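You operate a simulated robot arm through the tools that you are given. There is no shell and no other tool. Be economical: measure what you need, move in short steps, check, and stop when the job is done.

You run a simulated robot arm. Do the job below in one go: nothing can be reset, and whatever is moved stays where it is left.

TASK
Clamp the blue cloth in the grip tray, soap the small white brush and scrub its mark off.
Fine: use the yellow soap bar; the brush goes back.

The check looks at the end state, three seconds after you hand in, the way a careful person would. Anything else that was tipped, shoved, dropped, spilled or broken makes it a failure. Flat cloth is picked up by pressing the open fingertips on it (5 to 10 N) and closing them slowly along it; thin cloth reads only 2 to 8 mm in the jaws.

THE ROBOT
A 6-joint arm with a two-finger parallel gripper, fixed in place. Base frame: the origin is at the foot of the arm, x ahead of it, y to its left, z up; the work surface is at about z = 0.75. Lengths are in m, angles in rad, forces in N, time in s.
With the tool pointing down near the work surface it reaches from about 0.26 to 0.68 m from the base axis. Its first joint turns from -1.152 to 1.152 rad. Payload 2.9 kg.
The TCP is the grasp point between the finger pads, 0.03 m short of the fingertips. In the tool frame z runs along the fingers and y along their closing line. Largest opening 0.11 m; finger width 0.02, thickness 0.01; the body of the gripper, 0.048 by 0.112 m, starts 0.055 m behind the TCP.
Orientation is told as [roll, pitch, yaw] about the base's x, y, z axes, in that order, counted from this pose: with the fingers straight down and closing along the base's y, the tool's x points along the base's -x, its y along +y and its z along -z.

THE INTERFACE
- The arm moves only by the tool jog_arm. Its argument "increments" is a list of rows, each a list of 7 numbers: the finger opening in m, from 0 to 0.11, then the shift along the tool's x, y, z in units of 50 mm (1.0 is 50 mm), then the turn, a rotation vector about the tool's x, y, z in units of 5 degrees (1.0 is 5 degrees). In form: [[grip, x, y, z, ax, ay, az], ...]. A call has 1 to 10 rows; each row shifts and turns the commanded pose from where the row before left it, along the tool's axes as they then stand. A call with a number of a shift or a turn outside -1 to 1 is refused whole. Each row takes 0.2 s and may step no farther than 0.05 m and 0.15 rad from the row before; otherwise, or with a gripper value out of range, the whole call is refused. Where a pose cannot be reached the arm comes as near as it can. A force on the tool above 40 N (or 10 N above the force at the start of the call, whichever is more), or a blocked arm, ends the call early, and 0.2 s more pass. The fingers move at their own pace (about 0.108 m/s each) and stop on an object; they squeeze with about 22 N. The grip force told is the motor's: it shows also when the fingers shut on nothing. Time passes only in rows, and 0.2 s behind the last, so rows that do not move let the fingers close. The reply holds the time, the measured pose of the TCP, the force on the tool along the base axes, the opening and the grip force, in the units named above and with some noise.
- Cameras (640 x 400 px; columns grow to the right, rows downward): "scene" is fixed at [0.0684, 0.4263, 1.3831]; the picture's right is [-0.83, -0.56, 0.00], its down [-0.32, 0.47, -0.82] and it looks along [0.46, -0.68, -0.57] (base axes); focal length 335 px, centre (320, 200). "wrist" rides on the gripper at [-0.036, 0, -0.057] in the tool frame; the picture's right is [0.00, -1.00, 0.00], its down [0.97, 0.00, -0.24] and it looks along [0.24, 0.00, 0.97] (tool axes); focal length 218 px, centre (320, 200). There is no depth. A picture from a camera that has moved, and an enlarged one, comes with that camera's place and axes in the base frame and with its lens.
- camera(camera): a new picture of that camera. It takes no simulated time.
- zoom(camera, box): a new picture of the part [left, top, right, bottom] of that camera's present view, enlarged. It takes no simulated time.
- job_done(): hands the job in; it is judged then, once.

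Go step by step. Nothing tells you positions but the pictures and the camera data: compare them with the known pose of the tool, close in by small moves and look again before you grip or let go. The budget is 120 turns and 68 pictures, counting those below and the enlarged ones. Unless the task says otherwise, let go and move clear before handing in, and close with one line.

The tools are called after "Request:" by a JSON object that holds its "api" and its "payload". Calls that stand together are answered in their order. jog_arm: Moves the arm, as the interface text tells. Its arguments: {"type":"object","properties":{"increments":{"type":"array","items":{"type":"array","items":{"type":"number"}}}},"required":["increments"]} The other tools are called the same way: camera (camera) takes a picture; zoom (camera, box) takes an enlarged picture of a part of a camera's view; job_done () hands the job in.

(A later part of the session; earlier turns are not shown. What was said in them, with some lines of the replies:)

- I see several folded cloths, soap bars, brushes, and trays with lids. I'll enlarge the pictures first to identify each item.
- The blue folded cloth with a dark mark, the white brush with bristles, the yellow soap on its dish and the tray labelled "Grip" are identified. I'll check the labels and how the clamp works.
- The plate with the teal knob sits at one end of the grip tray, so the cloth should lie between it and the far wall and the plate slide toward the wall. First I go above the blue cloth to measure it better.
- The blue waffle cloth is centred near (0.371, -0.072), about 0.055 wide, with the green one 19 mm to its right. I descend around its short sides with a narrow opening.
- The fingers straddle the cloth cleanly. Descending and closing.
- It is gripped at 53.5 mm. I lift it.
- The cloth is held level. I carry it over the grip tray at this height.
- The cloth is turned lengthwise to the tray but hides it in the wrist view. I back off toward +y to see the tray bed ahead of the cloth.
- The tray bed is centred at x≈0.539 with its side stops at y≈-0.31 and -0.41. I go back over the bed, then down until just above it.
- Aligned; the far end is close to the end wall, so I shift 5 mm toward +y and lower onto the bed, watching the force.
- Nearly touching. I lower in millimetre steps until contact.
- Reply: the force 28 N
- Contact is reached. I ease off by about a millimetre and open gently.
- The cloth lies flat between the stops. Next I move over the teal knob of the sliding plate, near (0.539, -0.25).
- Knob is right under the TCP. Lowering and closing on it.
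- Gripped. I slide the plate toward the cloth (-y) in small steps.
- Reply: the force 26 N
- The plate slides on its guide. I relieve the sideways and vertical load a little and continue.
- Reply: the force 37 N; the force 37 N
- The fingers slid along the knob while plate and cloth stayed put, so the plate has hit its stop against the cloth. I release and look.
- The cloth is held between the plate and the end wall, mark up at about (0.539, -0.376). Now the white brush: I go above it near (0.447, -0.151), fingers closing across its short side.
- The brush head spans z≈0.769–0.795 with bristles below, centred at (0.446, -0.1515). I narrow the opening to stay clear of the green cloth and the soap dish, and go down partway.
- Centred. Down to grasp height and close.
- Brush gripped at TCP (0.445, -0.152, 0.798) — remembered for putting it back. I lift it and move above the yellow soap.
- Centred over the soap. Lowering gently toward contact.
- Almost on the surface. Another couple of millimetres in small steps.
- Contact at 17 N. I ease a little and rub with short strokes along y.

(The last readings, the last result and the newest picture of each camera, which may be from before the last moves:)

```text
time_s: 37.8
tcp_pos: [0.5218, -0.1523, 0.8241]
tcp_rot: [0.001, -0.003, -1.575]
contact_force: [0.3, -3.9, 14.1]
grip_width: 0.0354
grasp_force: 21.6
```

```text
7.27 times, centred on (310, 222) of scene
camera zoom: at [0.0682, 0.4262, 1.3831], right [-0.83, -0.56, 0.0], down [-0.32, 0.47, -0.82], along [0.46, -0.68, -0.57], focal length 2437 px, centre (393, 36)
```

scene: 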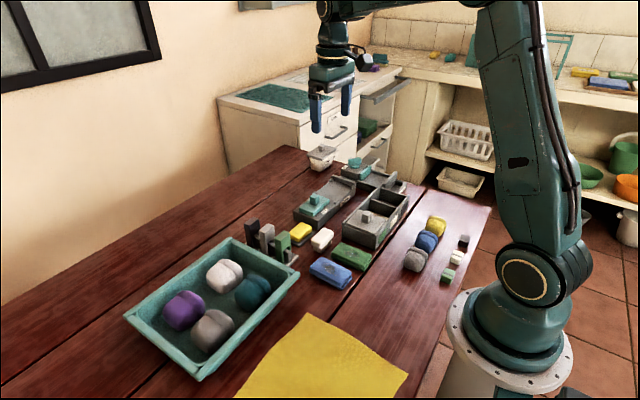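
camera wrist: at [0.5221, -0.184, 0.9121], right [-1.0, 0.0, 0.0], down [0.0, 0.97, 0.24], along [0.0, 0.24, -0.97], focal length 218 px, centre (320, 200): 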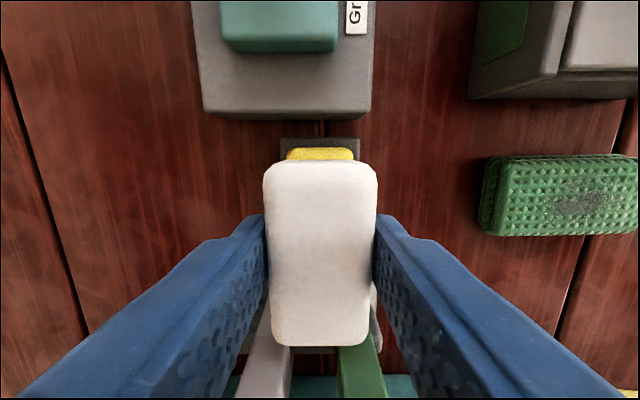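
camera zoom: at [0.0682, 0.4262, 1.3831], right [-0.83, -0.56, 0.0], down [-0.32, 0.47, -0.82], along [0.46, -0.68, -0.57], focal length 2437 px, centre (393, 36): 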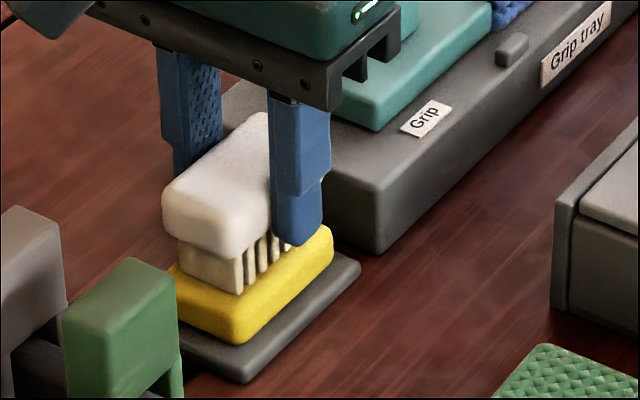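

The soap stays put. A few more strokes, then lift and look at the bristles.

Request:
{"api": "jog_arm", "payload": {"increments": [[0.02, 0.15, 0, 0, 0, 0, 0], [0.02, -0.15, 0, 0, 0, 0, 0], [0.02, -0.15, 0, 0, 0, 0, 0], [0.02, 0.15, 0, 0, 0, 0, 0], [0.02, 0.15, 0, 0, 0, 0, 0], [0.02, -0.15, 0, 0, 0, 0, 0], [0.02, -0.15, 0, 0, 0, 0, 0], [0.02, 0.15, 0, 0, 0, 0, 0]]}}

Request:
{"api": "jog_arm", "payload": {"increments": [[0.02, 0, 0, -0.2, 0, 0, 0], [0.02, 0, 0, -0.7, 0, 0, 0], [0.02, 0, 0, 0, 0, 0, 0]]}}

Request:
{"api": "zoom", "payload": {"camera": "scene", "box": [280, 180, 350, 250]}}

```text
time_s: 39.6
tcp_pos: [0.5213, -0.1519, 0.824]
tcp_rot: [0.002, -0.001, -1.573]
contact_force: [0.1, -4.7, 11.8]
grip_width: 0.0355
grasp_force: 22.0
```

```text
time_s: 40.4
tcp_pos: [0.5192, -0.1531, 0.8681]
tcp_rot: [-0.002, 0.0, -1.572]
contact_force: [0.3, -0.3, -0.5]
grip_width: 0.0354
grasp_force: 21.2
```

```text
5.71 times, centred on (315, 215) of scene
camera zoom: at [0.0684, 0.4263, 1.3831], right [-0.83, -0.56, 0.0], down [-0.32, 0.47, -0.82], along [0.46, -0.68, -0.57], focal length 1915 px, centre (349, 114)
```

zoom: 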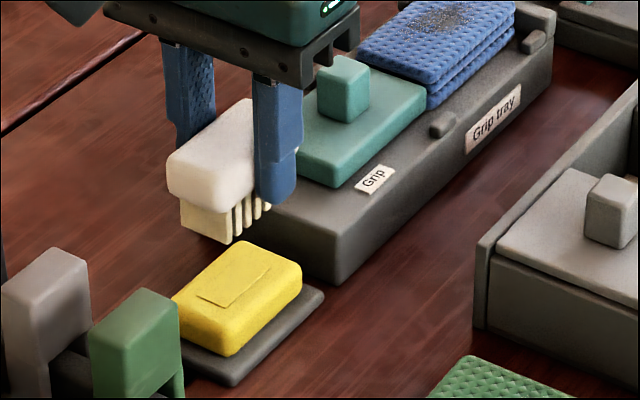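

The bristles turned yellowish, so the brush is soaped, and the soap is undisturbed. Now over the cloth's mark at (0.539, -0.376).

Request:
{"api": "jog_arm", "payload": {"increments": [[0.02, 0, 0, -0.7, 0, 0, 0], [0.02, -0.892, 0.08, 0, 0, 0, 0], [0.02, -0.892, 0.08, 0, 0, 0, 0], [0.02, -0.892, 0.08, 0, 0, 0, 0], [0.02, -0.892, 0.08, 0, 0, 0, 0], [0.02, -0.892, 0.08, 0, 0, 0, 0], [0.02, 0, 0, 0.4, 0, 0, 0], [0.02, 0, 0, 0.2, 0, 0, 0], [0.02, 0, 0, 0, 0, 0, 0]]}}

Request:
{"api": "zoom", "payload": {"camera": "scene", "box": [300, 130, 390, 210]}}

Request:
{"api": "camera", "payload": {"camera": "wrist"}}

```text
time_s: 42.4
tcp_pos: [0.541, -0.3735, 0.8728]
tcp_rot: [0.002, 0.0, -1.572]
contact_force: [-0.4, 0.2, -0.2]
grip_width: 0.0354
grasp_force: 22.3
```

```text
5.00 times, centred on (345, 170) of scene
camera zoom: at [0.0684, 0.4263, 1.3831], right [-0.83, -0.56, 0.0], down [-0.32, 0.47, -0.82], along [0.46, -0.68, -0.57], focal length 1676 px, centre (195, 350)
```

zoom: 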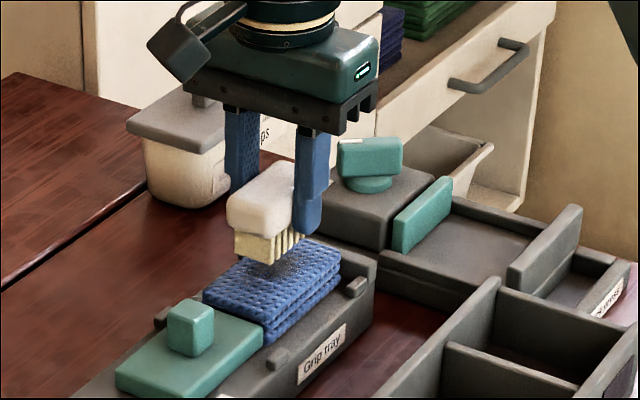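

```text
25 pictures are left
camera wrist: at [0.5414, -0.409, 0.9304], right [-1.0, 0.0, 0.0], down [0.0, 0.97, 0.24], along [0.0, 0.24, -0.97], focal length 218 px, centre (320, 200)
```

wrist: 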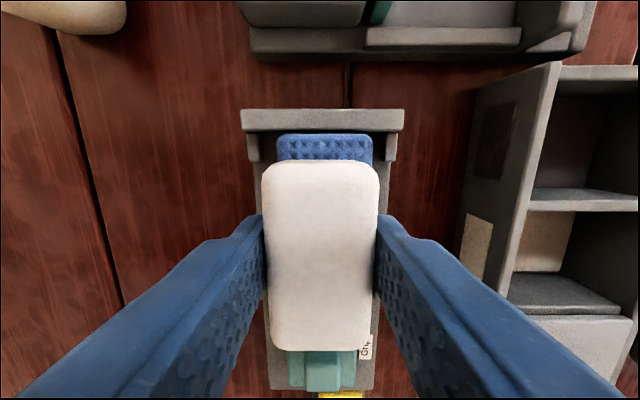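

Centred. Lowering to the cloth surface.

Request:
{"api": "jog_arm", "payload": {"increments": [[0.02, -0.03, -0.04, 0.15, 0, 0, 0], [0.02, 0, 0, 0.1, 0, 0, 0], [0.02, 0, 0, 0.05, 0, 0, 0], [0.02, 0, 0, 0.04, 0, 0, 0], [0.02, 0, 0, 0, 0, 0, 0]]}}

Request:
{"api": "zoom", "payload": {"camera": "scene", "box": [320, 155, 370, 200]}}

```text
time_s: 43.6
tcp_pos: [0.54, -0.3751, 0.8569]
tcp_rot: [0.0, 0.001, -1.572]
contact_force: [0.5, 0.3, -0.2]
grip_width: 0.0354
grasp_force: 22.1
```

```text
8.89 times, centred on (345, 178) of scene
camera zoom: at [0.0684, 0.4263, 1.3831], right [-0.83, -0.56, 0.0], down [-0.32, 0.47, -0.82], along [0.46, -0.68, -0.57], focal length 2979 px, centre (98, 400)
```

zoom: 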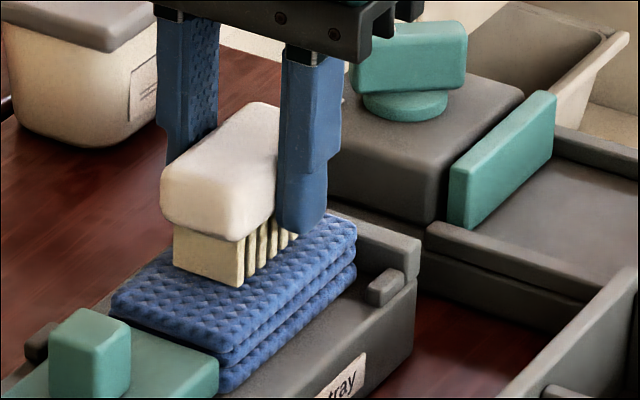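

Request:
{"api": "jog_arm", "payload": {"increments": [[0.02, 0, 0, 0.04, 0, 0, 0], [0.02, 0, 0, 0.03, 0, 0, 0], [0.02, 0, 0, 0, 0, 0, 0]]}}

```text
time_s: 44.4
tcp_pos: [0.5401, -0.3758, 0.8542]
tcp_rot: [0.003, -0.002, -1.57]
contact_force: [-3.0, 2.5, 14.8]
grip_width: 0.0355
grasp_force: 21.9
```

Contact at about 15 N. Scrubbing with short strokes.

Request:
{"api": "jog_arm", "payload": {"increments": [[0.02, 0.2, 0, 0, 0, 0, 0], [0.02, -0.2, 0, 0, 0, 0, 0], [0.02, -0.12, 0, 0, 0, 0, 0], [0.02, 0.2, 0, 0, 0, 0, 0], [0.02, 0.12, 0, 0, 0, 0, 0], [0.02, -0.2, 0, 0, 0, 0, 0], [0.02, -0.12, 0, 0, 0, 0, 0], [0.02, 0.12, 0, 0, 0, 0, 0]]}}

Request:
{"api": "zoom", "payload": {"camera": "scene", "box": [310, 150, 375, 208]}}

```text
time_s: 46.2
tcp_pos: [0.5389, -0.3762, 0.8521]
tcp_rot: [0.002, 0.001, -1.574]
contact_force: [-0.6, -5.1, 12.3]
grip_width: 0.0349
grasp_force: 21.8
```

```text
6.90 times, centred on (342, 179) of scene
camera zoom: at [0.0682, 0.4263, 1.3831], right [-0.83, -0.56, 0.0], down [-0.32, 0.47, -0.82], along [0.46, -0.68, -0.57], focal length 2311 px, centre (165, 345)
```

zoom: 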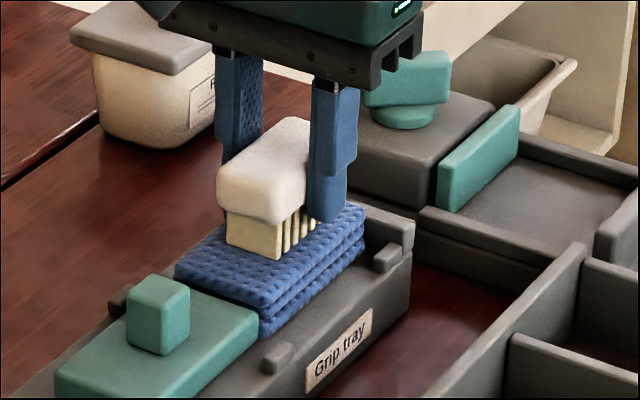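

The cloth stays clamped. More strokes in both directions.

Request:
{"api": "jog_arm", "payload": {"increments": [[0.02, 0.2, 0, 0, 0, 0, 0], [0.02, -0.2, 0.1, 0, 0, 0, 0], [0.02, -0.12, 0, 0, 0, 0, 0], [0.02, 0.2, 0, 0, 0, 0, 0], [0.02, 0.12, -0.2, 0, 0, 0, 0], [0.02, -0.2, 0, 0, 0, 0, 0], [0.02, -0.12, 0, 0, 0, 0, 0], [0.02, 0.2, 0, 0, 0, 0, 0], [0.02, -0.08, 0.1, 0, 0, 0, 0]]}}

Request:
{"api": "jog_arm", "payload": {"increments": [[0.02, 0, 0, -0.3, 0, 0, 0], [0.02, 0, 0, -0.7, 0, 0, 0], [0.02, 0.8, 0, 0, 0, 0, 0], [0.02, 0.7, 0, 0, 0, 0, 0], [0.02, 0, 0, 0, 0, 0, 0]]}}

Request:
{"api": "zoom", "payload": {"camera": "scene", "box": [310, 150, 375, 208]}}

Request:
{"api": "camera", "payload": {"camera": "wrist"}}

```text
time_s: 48.2
tcp_pos: [0.5397, -0.3754, 0.8533]
tcp_rot: [0.0, 0.0, -1.57]
contact_force: [-2.8, 1.6, 7.7]
grip_width: 0.0353
grasp_force: 22.5
```

```text
time_s: 49.4
tcp_pos: [0.5402, -0.2995, 0.9028]
tcp_rot: [-0.001, 0.001, -1.57]
contact_force: [-0.8, 0.0, -0.2]
grip_width: 0.0353
grasp_force: 22.1
```

```text
6.90 times, centred on (342, 179) of scene
camera zoom: at [0.0684, 0.4263, 1.3831], right [-0.83, -0.56, 0.0], down [-0.32, 0.47, -0.82], along [0.46, -0.68, -0.57], focal length 2311 px, centre (165, 345)
```

zoom: 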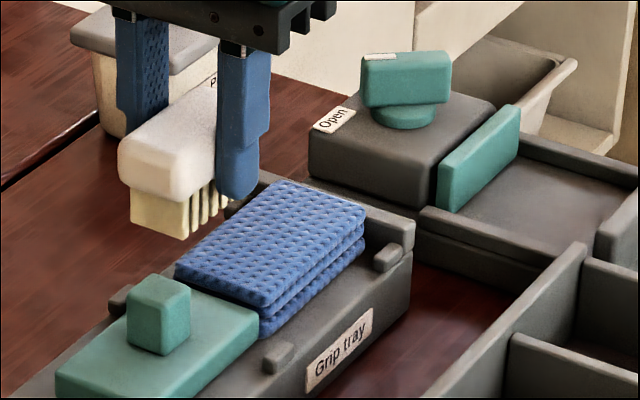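

```text
21 pictures are left
camera wrist: at [0.54, -0.336, 0.96], right [-1.0, 0.0, 0.0], down [0.0, 0.97, 0.24], along [0.0, 0.24, -0.97], focal length 218 px, centre (320, 200)
```

wrist: 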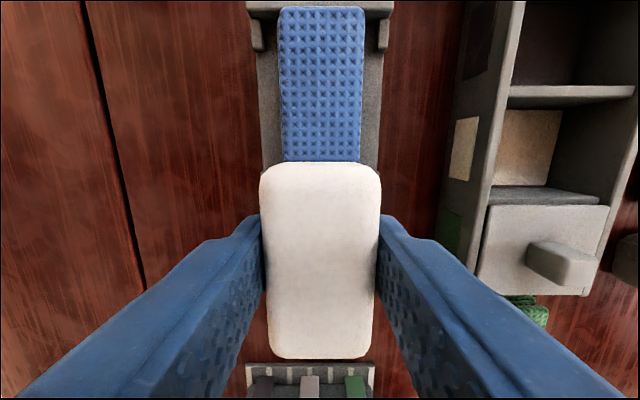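

The mark is gone and the cloth remains clamped. I carry the brush back to its original spot.

Request:
{"api": "jog_arm", "payload": {"increments": [[0.02, 0.7375, -0.474, 0, 0, 0, 0], [0.02, 0.7375, -0.474, 0, 0, 0, 0], [0.02, 0.7375, -0.474, 0, 0, 0, 0], [0.02, 0.7375, -0.474, 0, 0, 0, 0], [0.02, 0, 0, 0.8, 0, 0, 0], [0.02, 0, 0, 0.5, 0, 0, 0], [0.02, 0, 0, 0.4, 0, 0, 0], [0.02, 0, 0, 0, 0, 0, 0]]}}

Request:
{"api": "camera", "payload": {"camera": "wrist"}}

```text
time_s: 51.2
tcp_pos: [0.4453, -0.155, 0.8165]
tcp_rot: [0.0, 0.0, -1.571]
contact_force: [-0.5, 0.1, -0.9]
grip_width: 0.0354
grasp_force: 22.1
```

```text
20 pictures are left
camera wrist: at [0.4449, -0.19, 0.8748], right [-1.0, 0.0, 0.0], down [0.0, 0.97, 0.24], along [0.0, 0.24, -0.97], focal length 218 px, centre (320, 200)
```

wrist: 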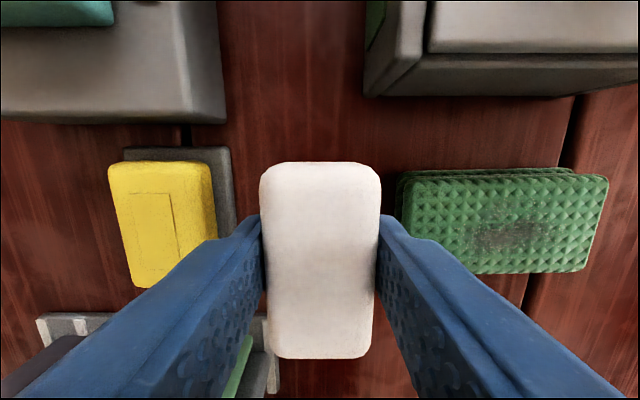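

Request:
{"api": "jog_arm", "payload": {"increments": [[0.02, 0.06, 0, 0, 0, 0, 0], [0.02, 0, 0, 0.2, 0, 0, 0], [0.02, 0, 0, 0.1, 0, 0, 0], [0.02, 0, 0, 0.04, 0, 0, 0], [0.02, 0, 0, 0, 0, 0, 0]]}}

```text
time_s: 52.4
tcp_pos: [0.4445, -0.1511, 0.8003]
tcp_rot: [0.001, 0.001, -1.57]
contact_force: [-0.6, 0.1, -1.0]
grip_width: 0.0355
grasp_force: 22.0
```

Request:
{"api": "jog_arm", "payload": {"increments": [[0.02, 0, 0.01, 0.03, 0, 0, 0], [0.02, 0, 0, 0.02, 0, 0, 0], [0.02, 0, 0, 0, 0, 0, 0]]}}

```text
time_s: 53.2
tcp_pos: [0.4456, -0.1484, 0.7989]
tcp_rot: [0.0, 0.0, -1.571]
contact_force: [1.2, -0.7, -0.1]
grip_width: 0.0354
grasp_force: 22.1
```

Request:
{"api": "jog_arm", "payload": {"increments": [[0.02, 0, 0, 0.02, 0, 0, 0], [0.02, 0, 0, 0.02, 0, 0, 0], [0.02, 0, 0, 0, 0, 0, 0]]}}

```text
time_s: 54.0
tcp_pos: [0.4445, -0.149, 0.7967]
tcp_rot: [0.0, 0.001, -1.57]
contact_force: [0.8, 0.0, -0.8]
grip_width: 0.0354
grasp_force: 22.3
```

Request:
{"api": "jog_arm", "payload": {"increments": [[0.02, -0.03, 0, 0.02, 0, 0, 0], [0.02, 0, 0, 0.02, 0, 0, 0], [0.02, 0, 0, 0, 0, 0, 0]]}}

Request:
{"api": "zoom", "payload": {"camera": "scene", "box": [290, 215, 350, 262]}}

```text
time_s: 54.8
tcp_pos: [0.4457, -0.1511, 0.793]
tcp_rot: [0.001, -0.001, -1.571]
contact_force: [-0.1, -0.5, -0.7]
grip_width: 0.0356
grasp_force: 22.4
```

```text
8.51 times, centred on (320, 238) of scene
camera zoom: at [0.0684, 0.4263, 1.3831], right [-0.83, -0.56, 0.0], down [-0.32, 0.47, -0.82], along [0.46, -0.68, -0.57], focal length 2852 px, centre (320, -128)
```

zoom: 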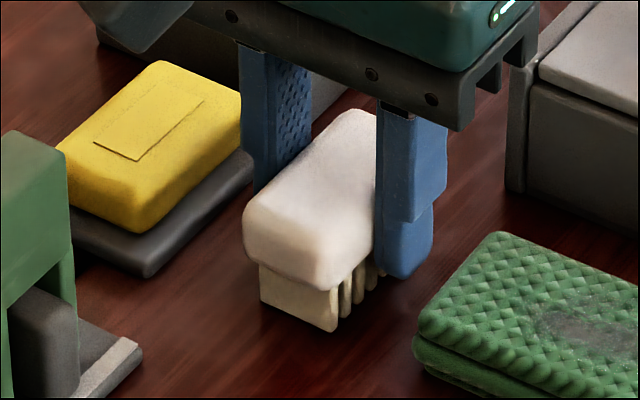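

No contact yet; the brush evidently slid up slightly in the grip. Continuing down gently.

Request:
{"api": "jog_arm", "payload": {"increments": [[0.02, 0, 0, 0.02, 0, 0, 0], [0.02, 0, 0, 0.02, 0, 0, 0], [0.02, 0, 0, 0, 0, 0, 0]]}}

```text
time_s: 55.6
tcp_pos: [0.4449, -0.1508, 0.7922]
tcp_rot: [0.0, -0.002, -1.571]
contact_force: [-2.6, 2.4, 11.7]
grip_width: 0.0354
grasp_force: 21.3
```

Contact with the table. I release and lift straight up.

Request:
{"api": "jog_arm", "payload": {"increments": [[0.02, 0, 0, -0.015, 0, 0, 0], [0.04, 0, 0, 0, 0, 0, 0], [0.048, 0, 0, 0, 0, 0, 0], [0.048, 0, 0, 0, 0, 0, 0], [0.048, 0, 0, -0.3, 0, 0, 0], [0.048, 0, 0, -0.8, 0, 0, 0], [0.048, 0, 0, -0.9, 0, 0, 0], [0.048, 0, 0, -0.9, 0, 0, 0], [0.048, 0, 0, -0.9, 0, 0, 0]]}}

Request:
{"api": "camera", "payload": {"camera": "wrist"}}

Request:
{"api": "zoom", "payload": {"camera": "scene", "box": [230, 140, 400, 290]}}

```text
time_s: 57.6
tcp_pos: [0.4445, -0.1493, 0.9847]
tcp_rot: [-0.001, 0.0, -1.572]
contact_force: [0.1, -0.6, 0.5]
grip_width: 0.0479
grasp_force: 0.1
```

```text
18 pictures are left
camera wrist: at [0.4454, -0.1865, 1.0413], right [-1.0, 0.0, 0.0], down [0.0, 0.97, 0.24], along [0.0, 0.24, -0.97], focal length 218 px, centre (320, 200)
```

wrist: 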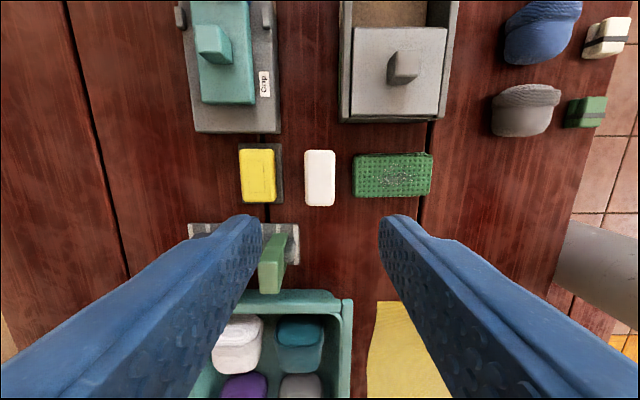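

```text
2.67 times, centred on (315, 215) of scene
camera zoom: at [0.0684, 0.4263, 1.3831], right [-0.83, -0.56, 0.0], down [-0.32, 0.47, -0.82], along [0.46, -0.68, -0.57], focal length 894 px, centre (333, 160)
```

zoom: 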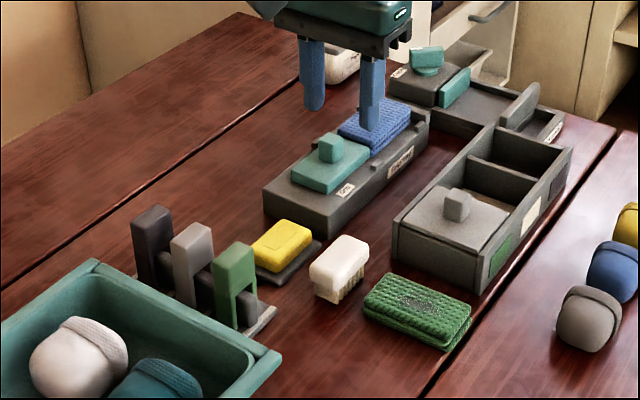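

The brush stands upright in its original place. The blue cloth is clean and clamped in the grip tray, and nothing else looks disturbed, so I hand in.

Request:
{"api": "job_done", "payload": {}}

```text
The job is handed in.
```

The blue cloth is clamped in the grip tray with its mark scrubbed off using the yellow soap, and the white brush is back in its original place.
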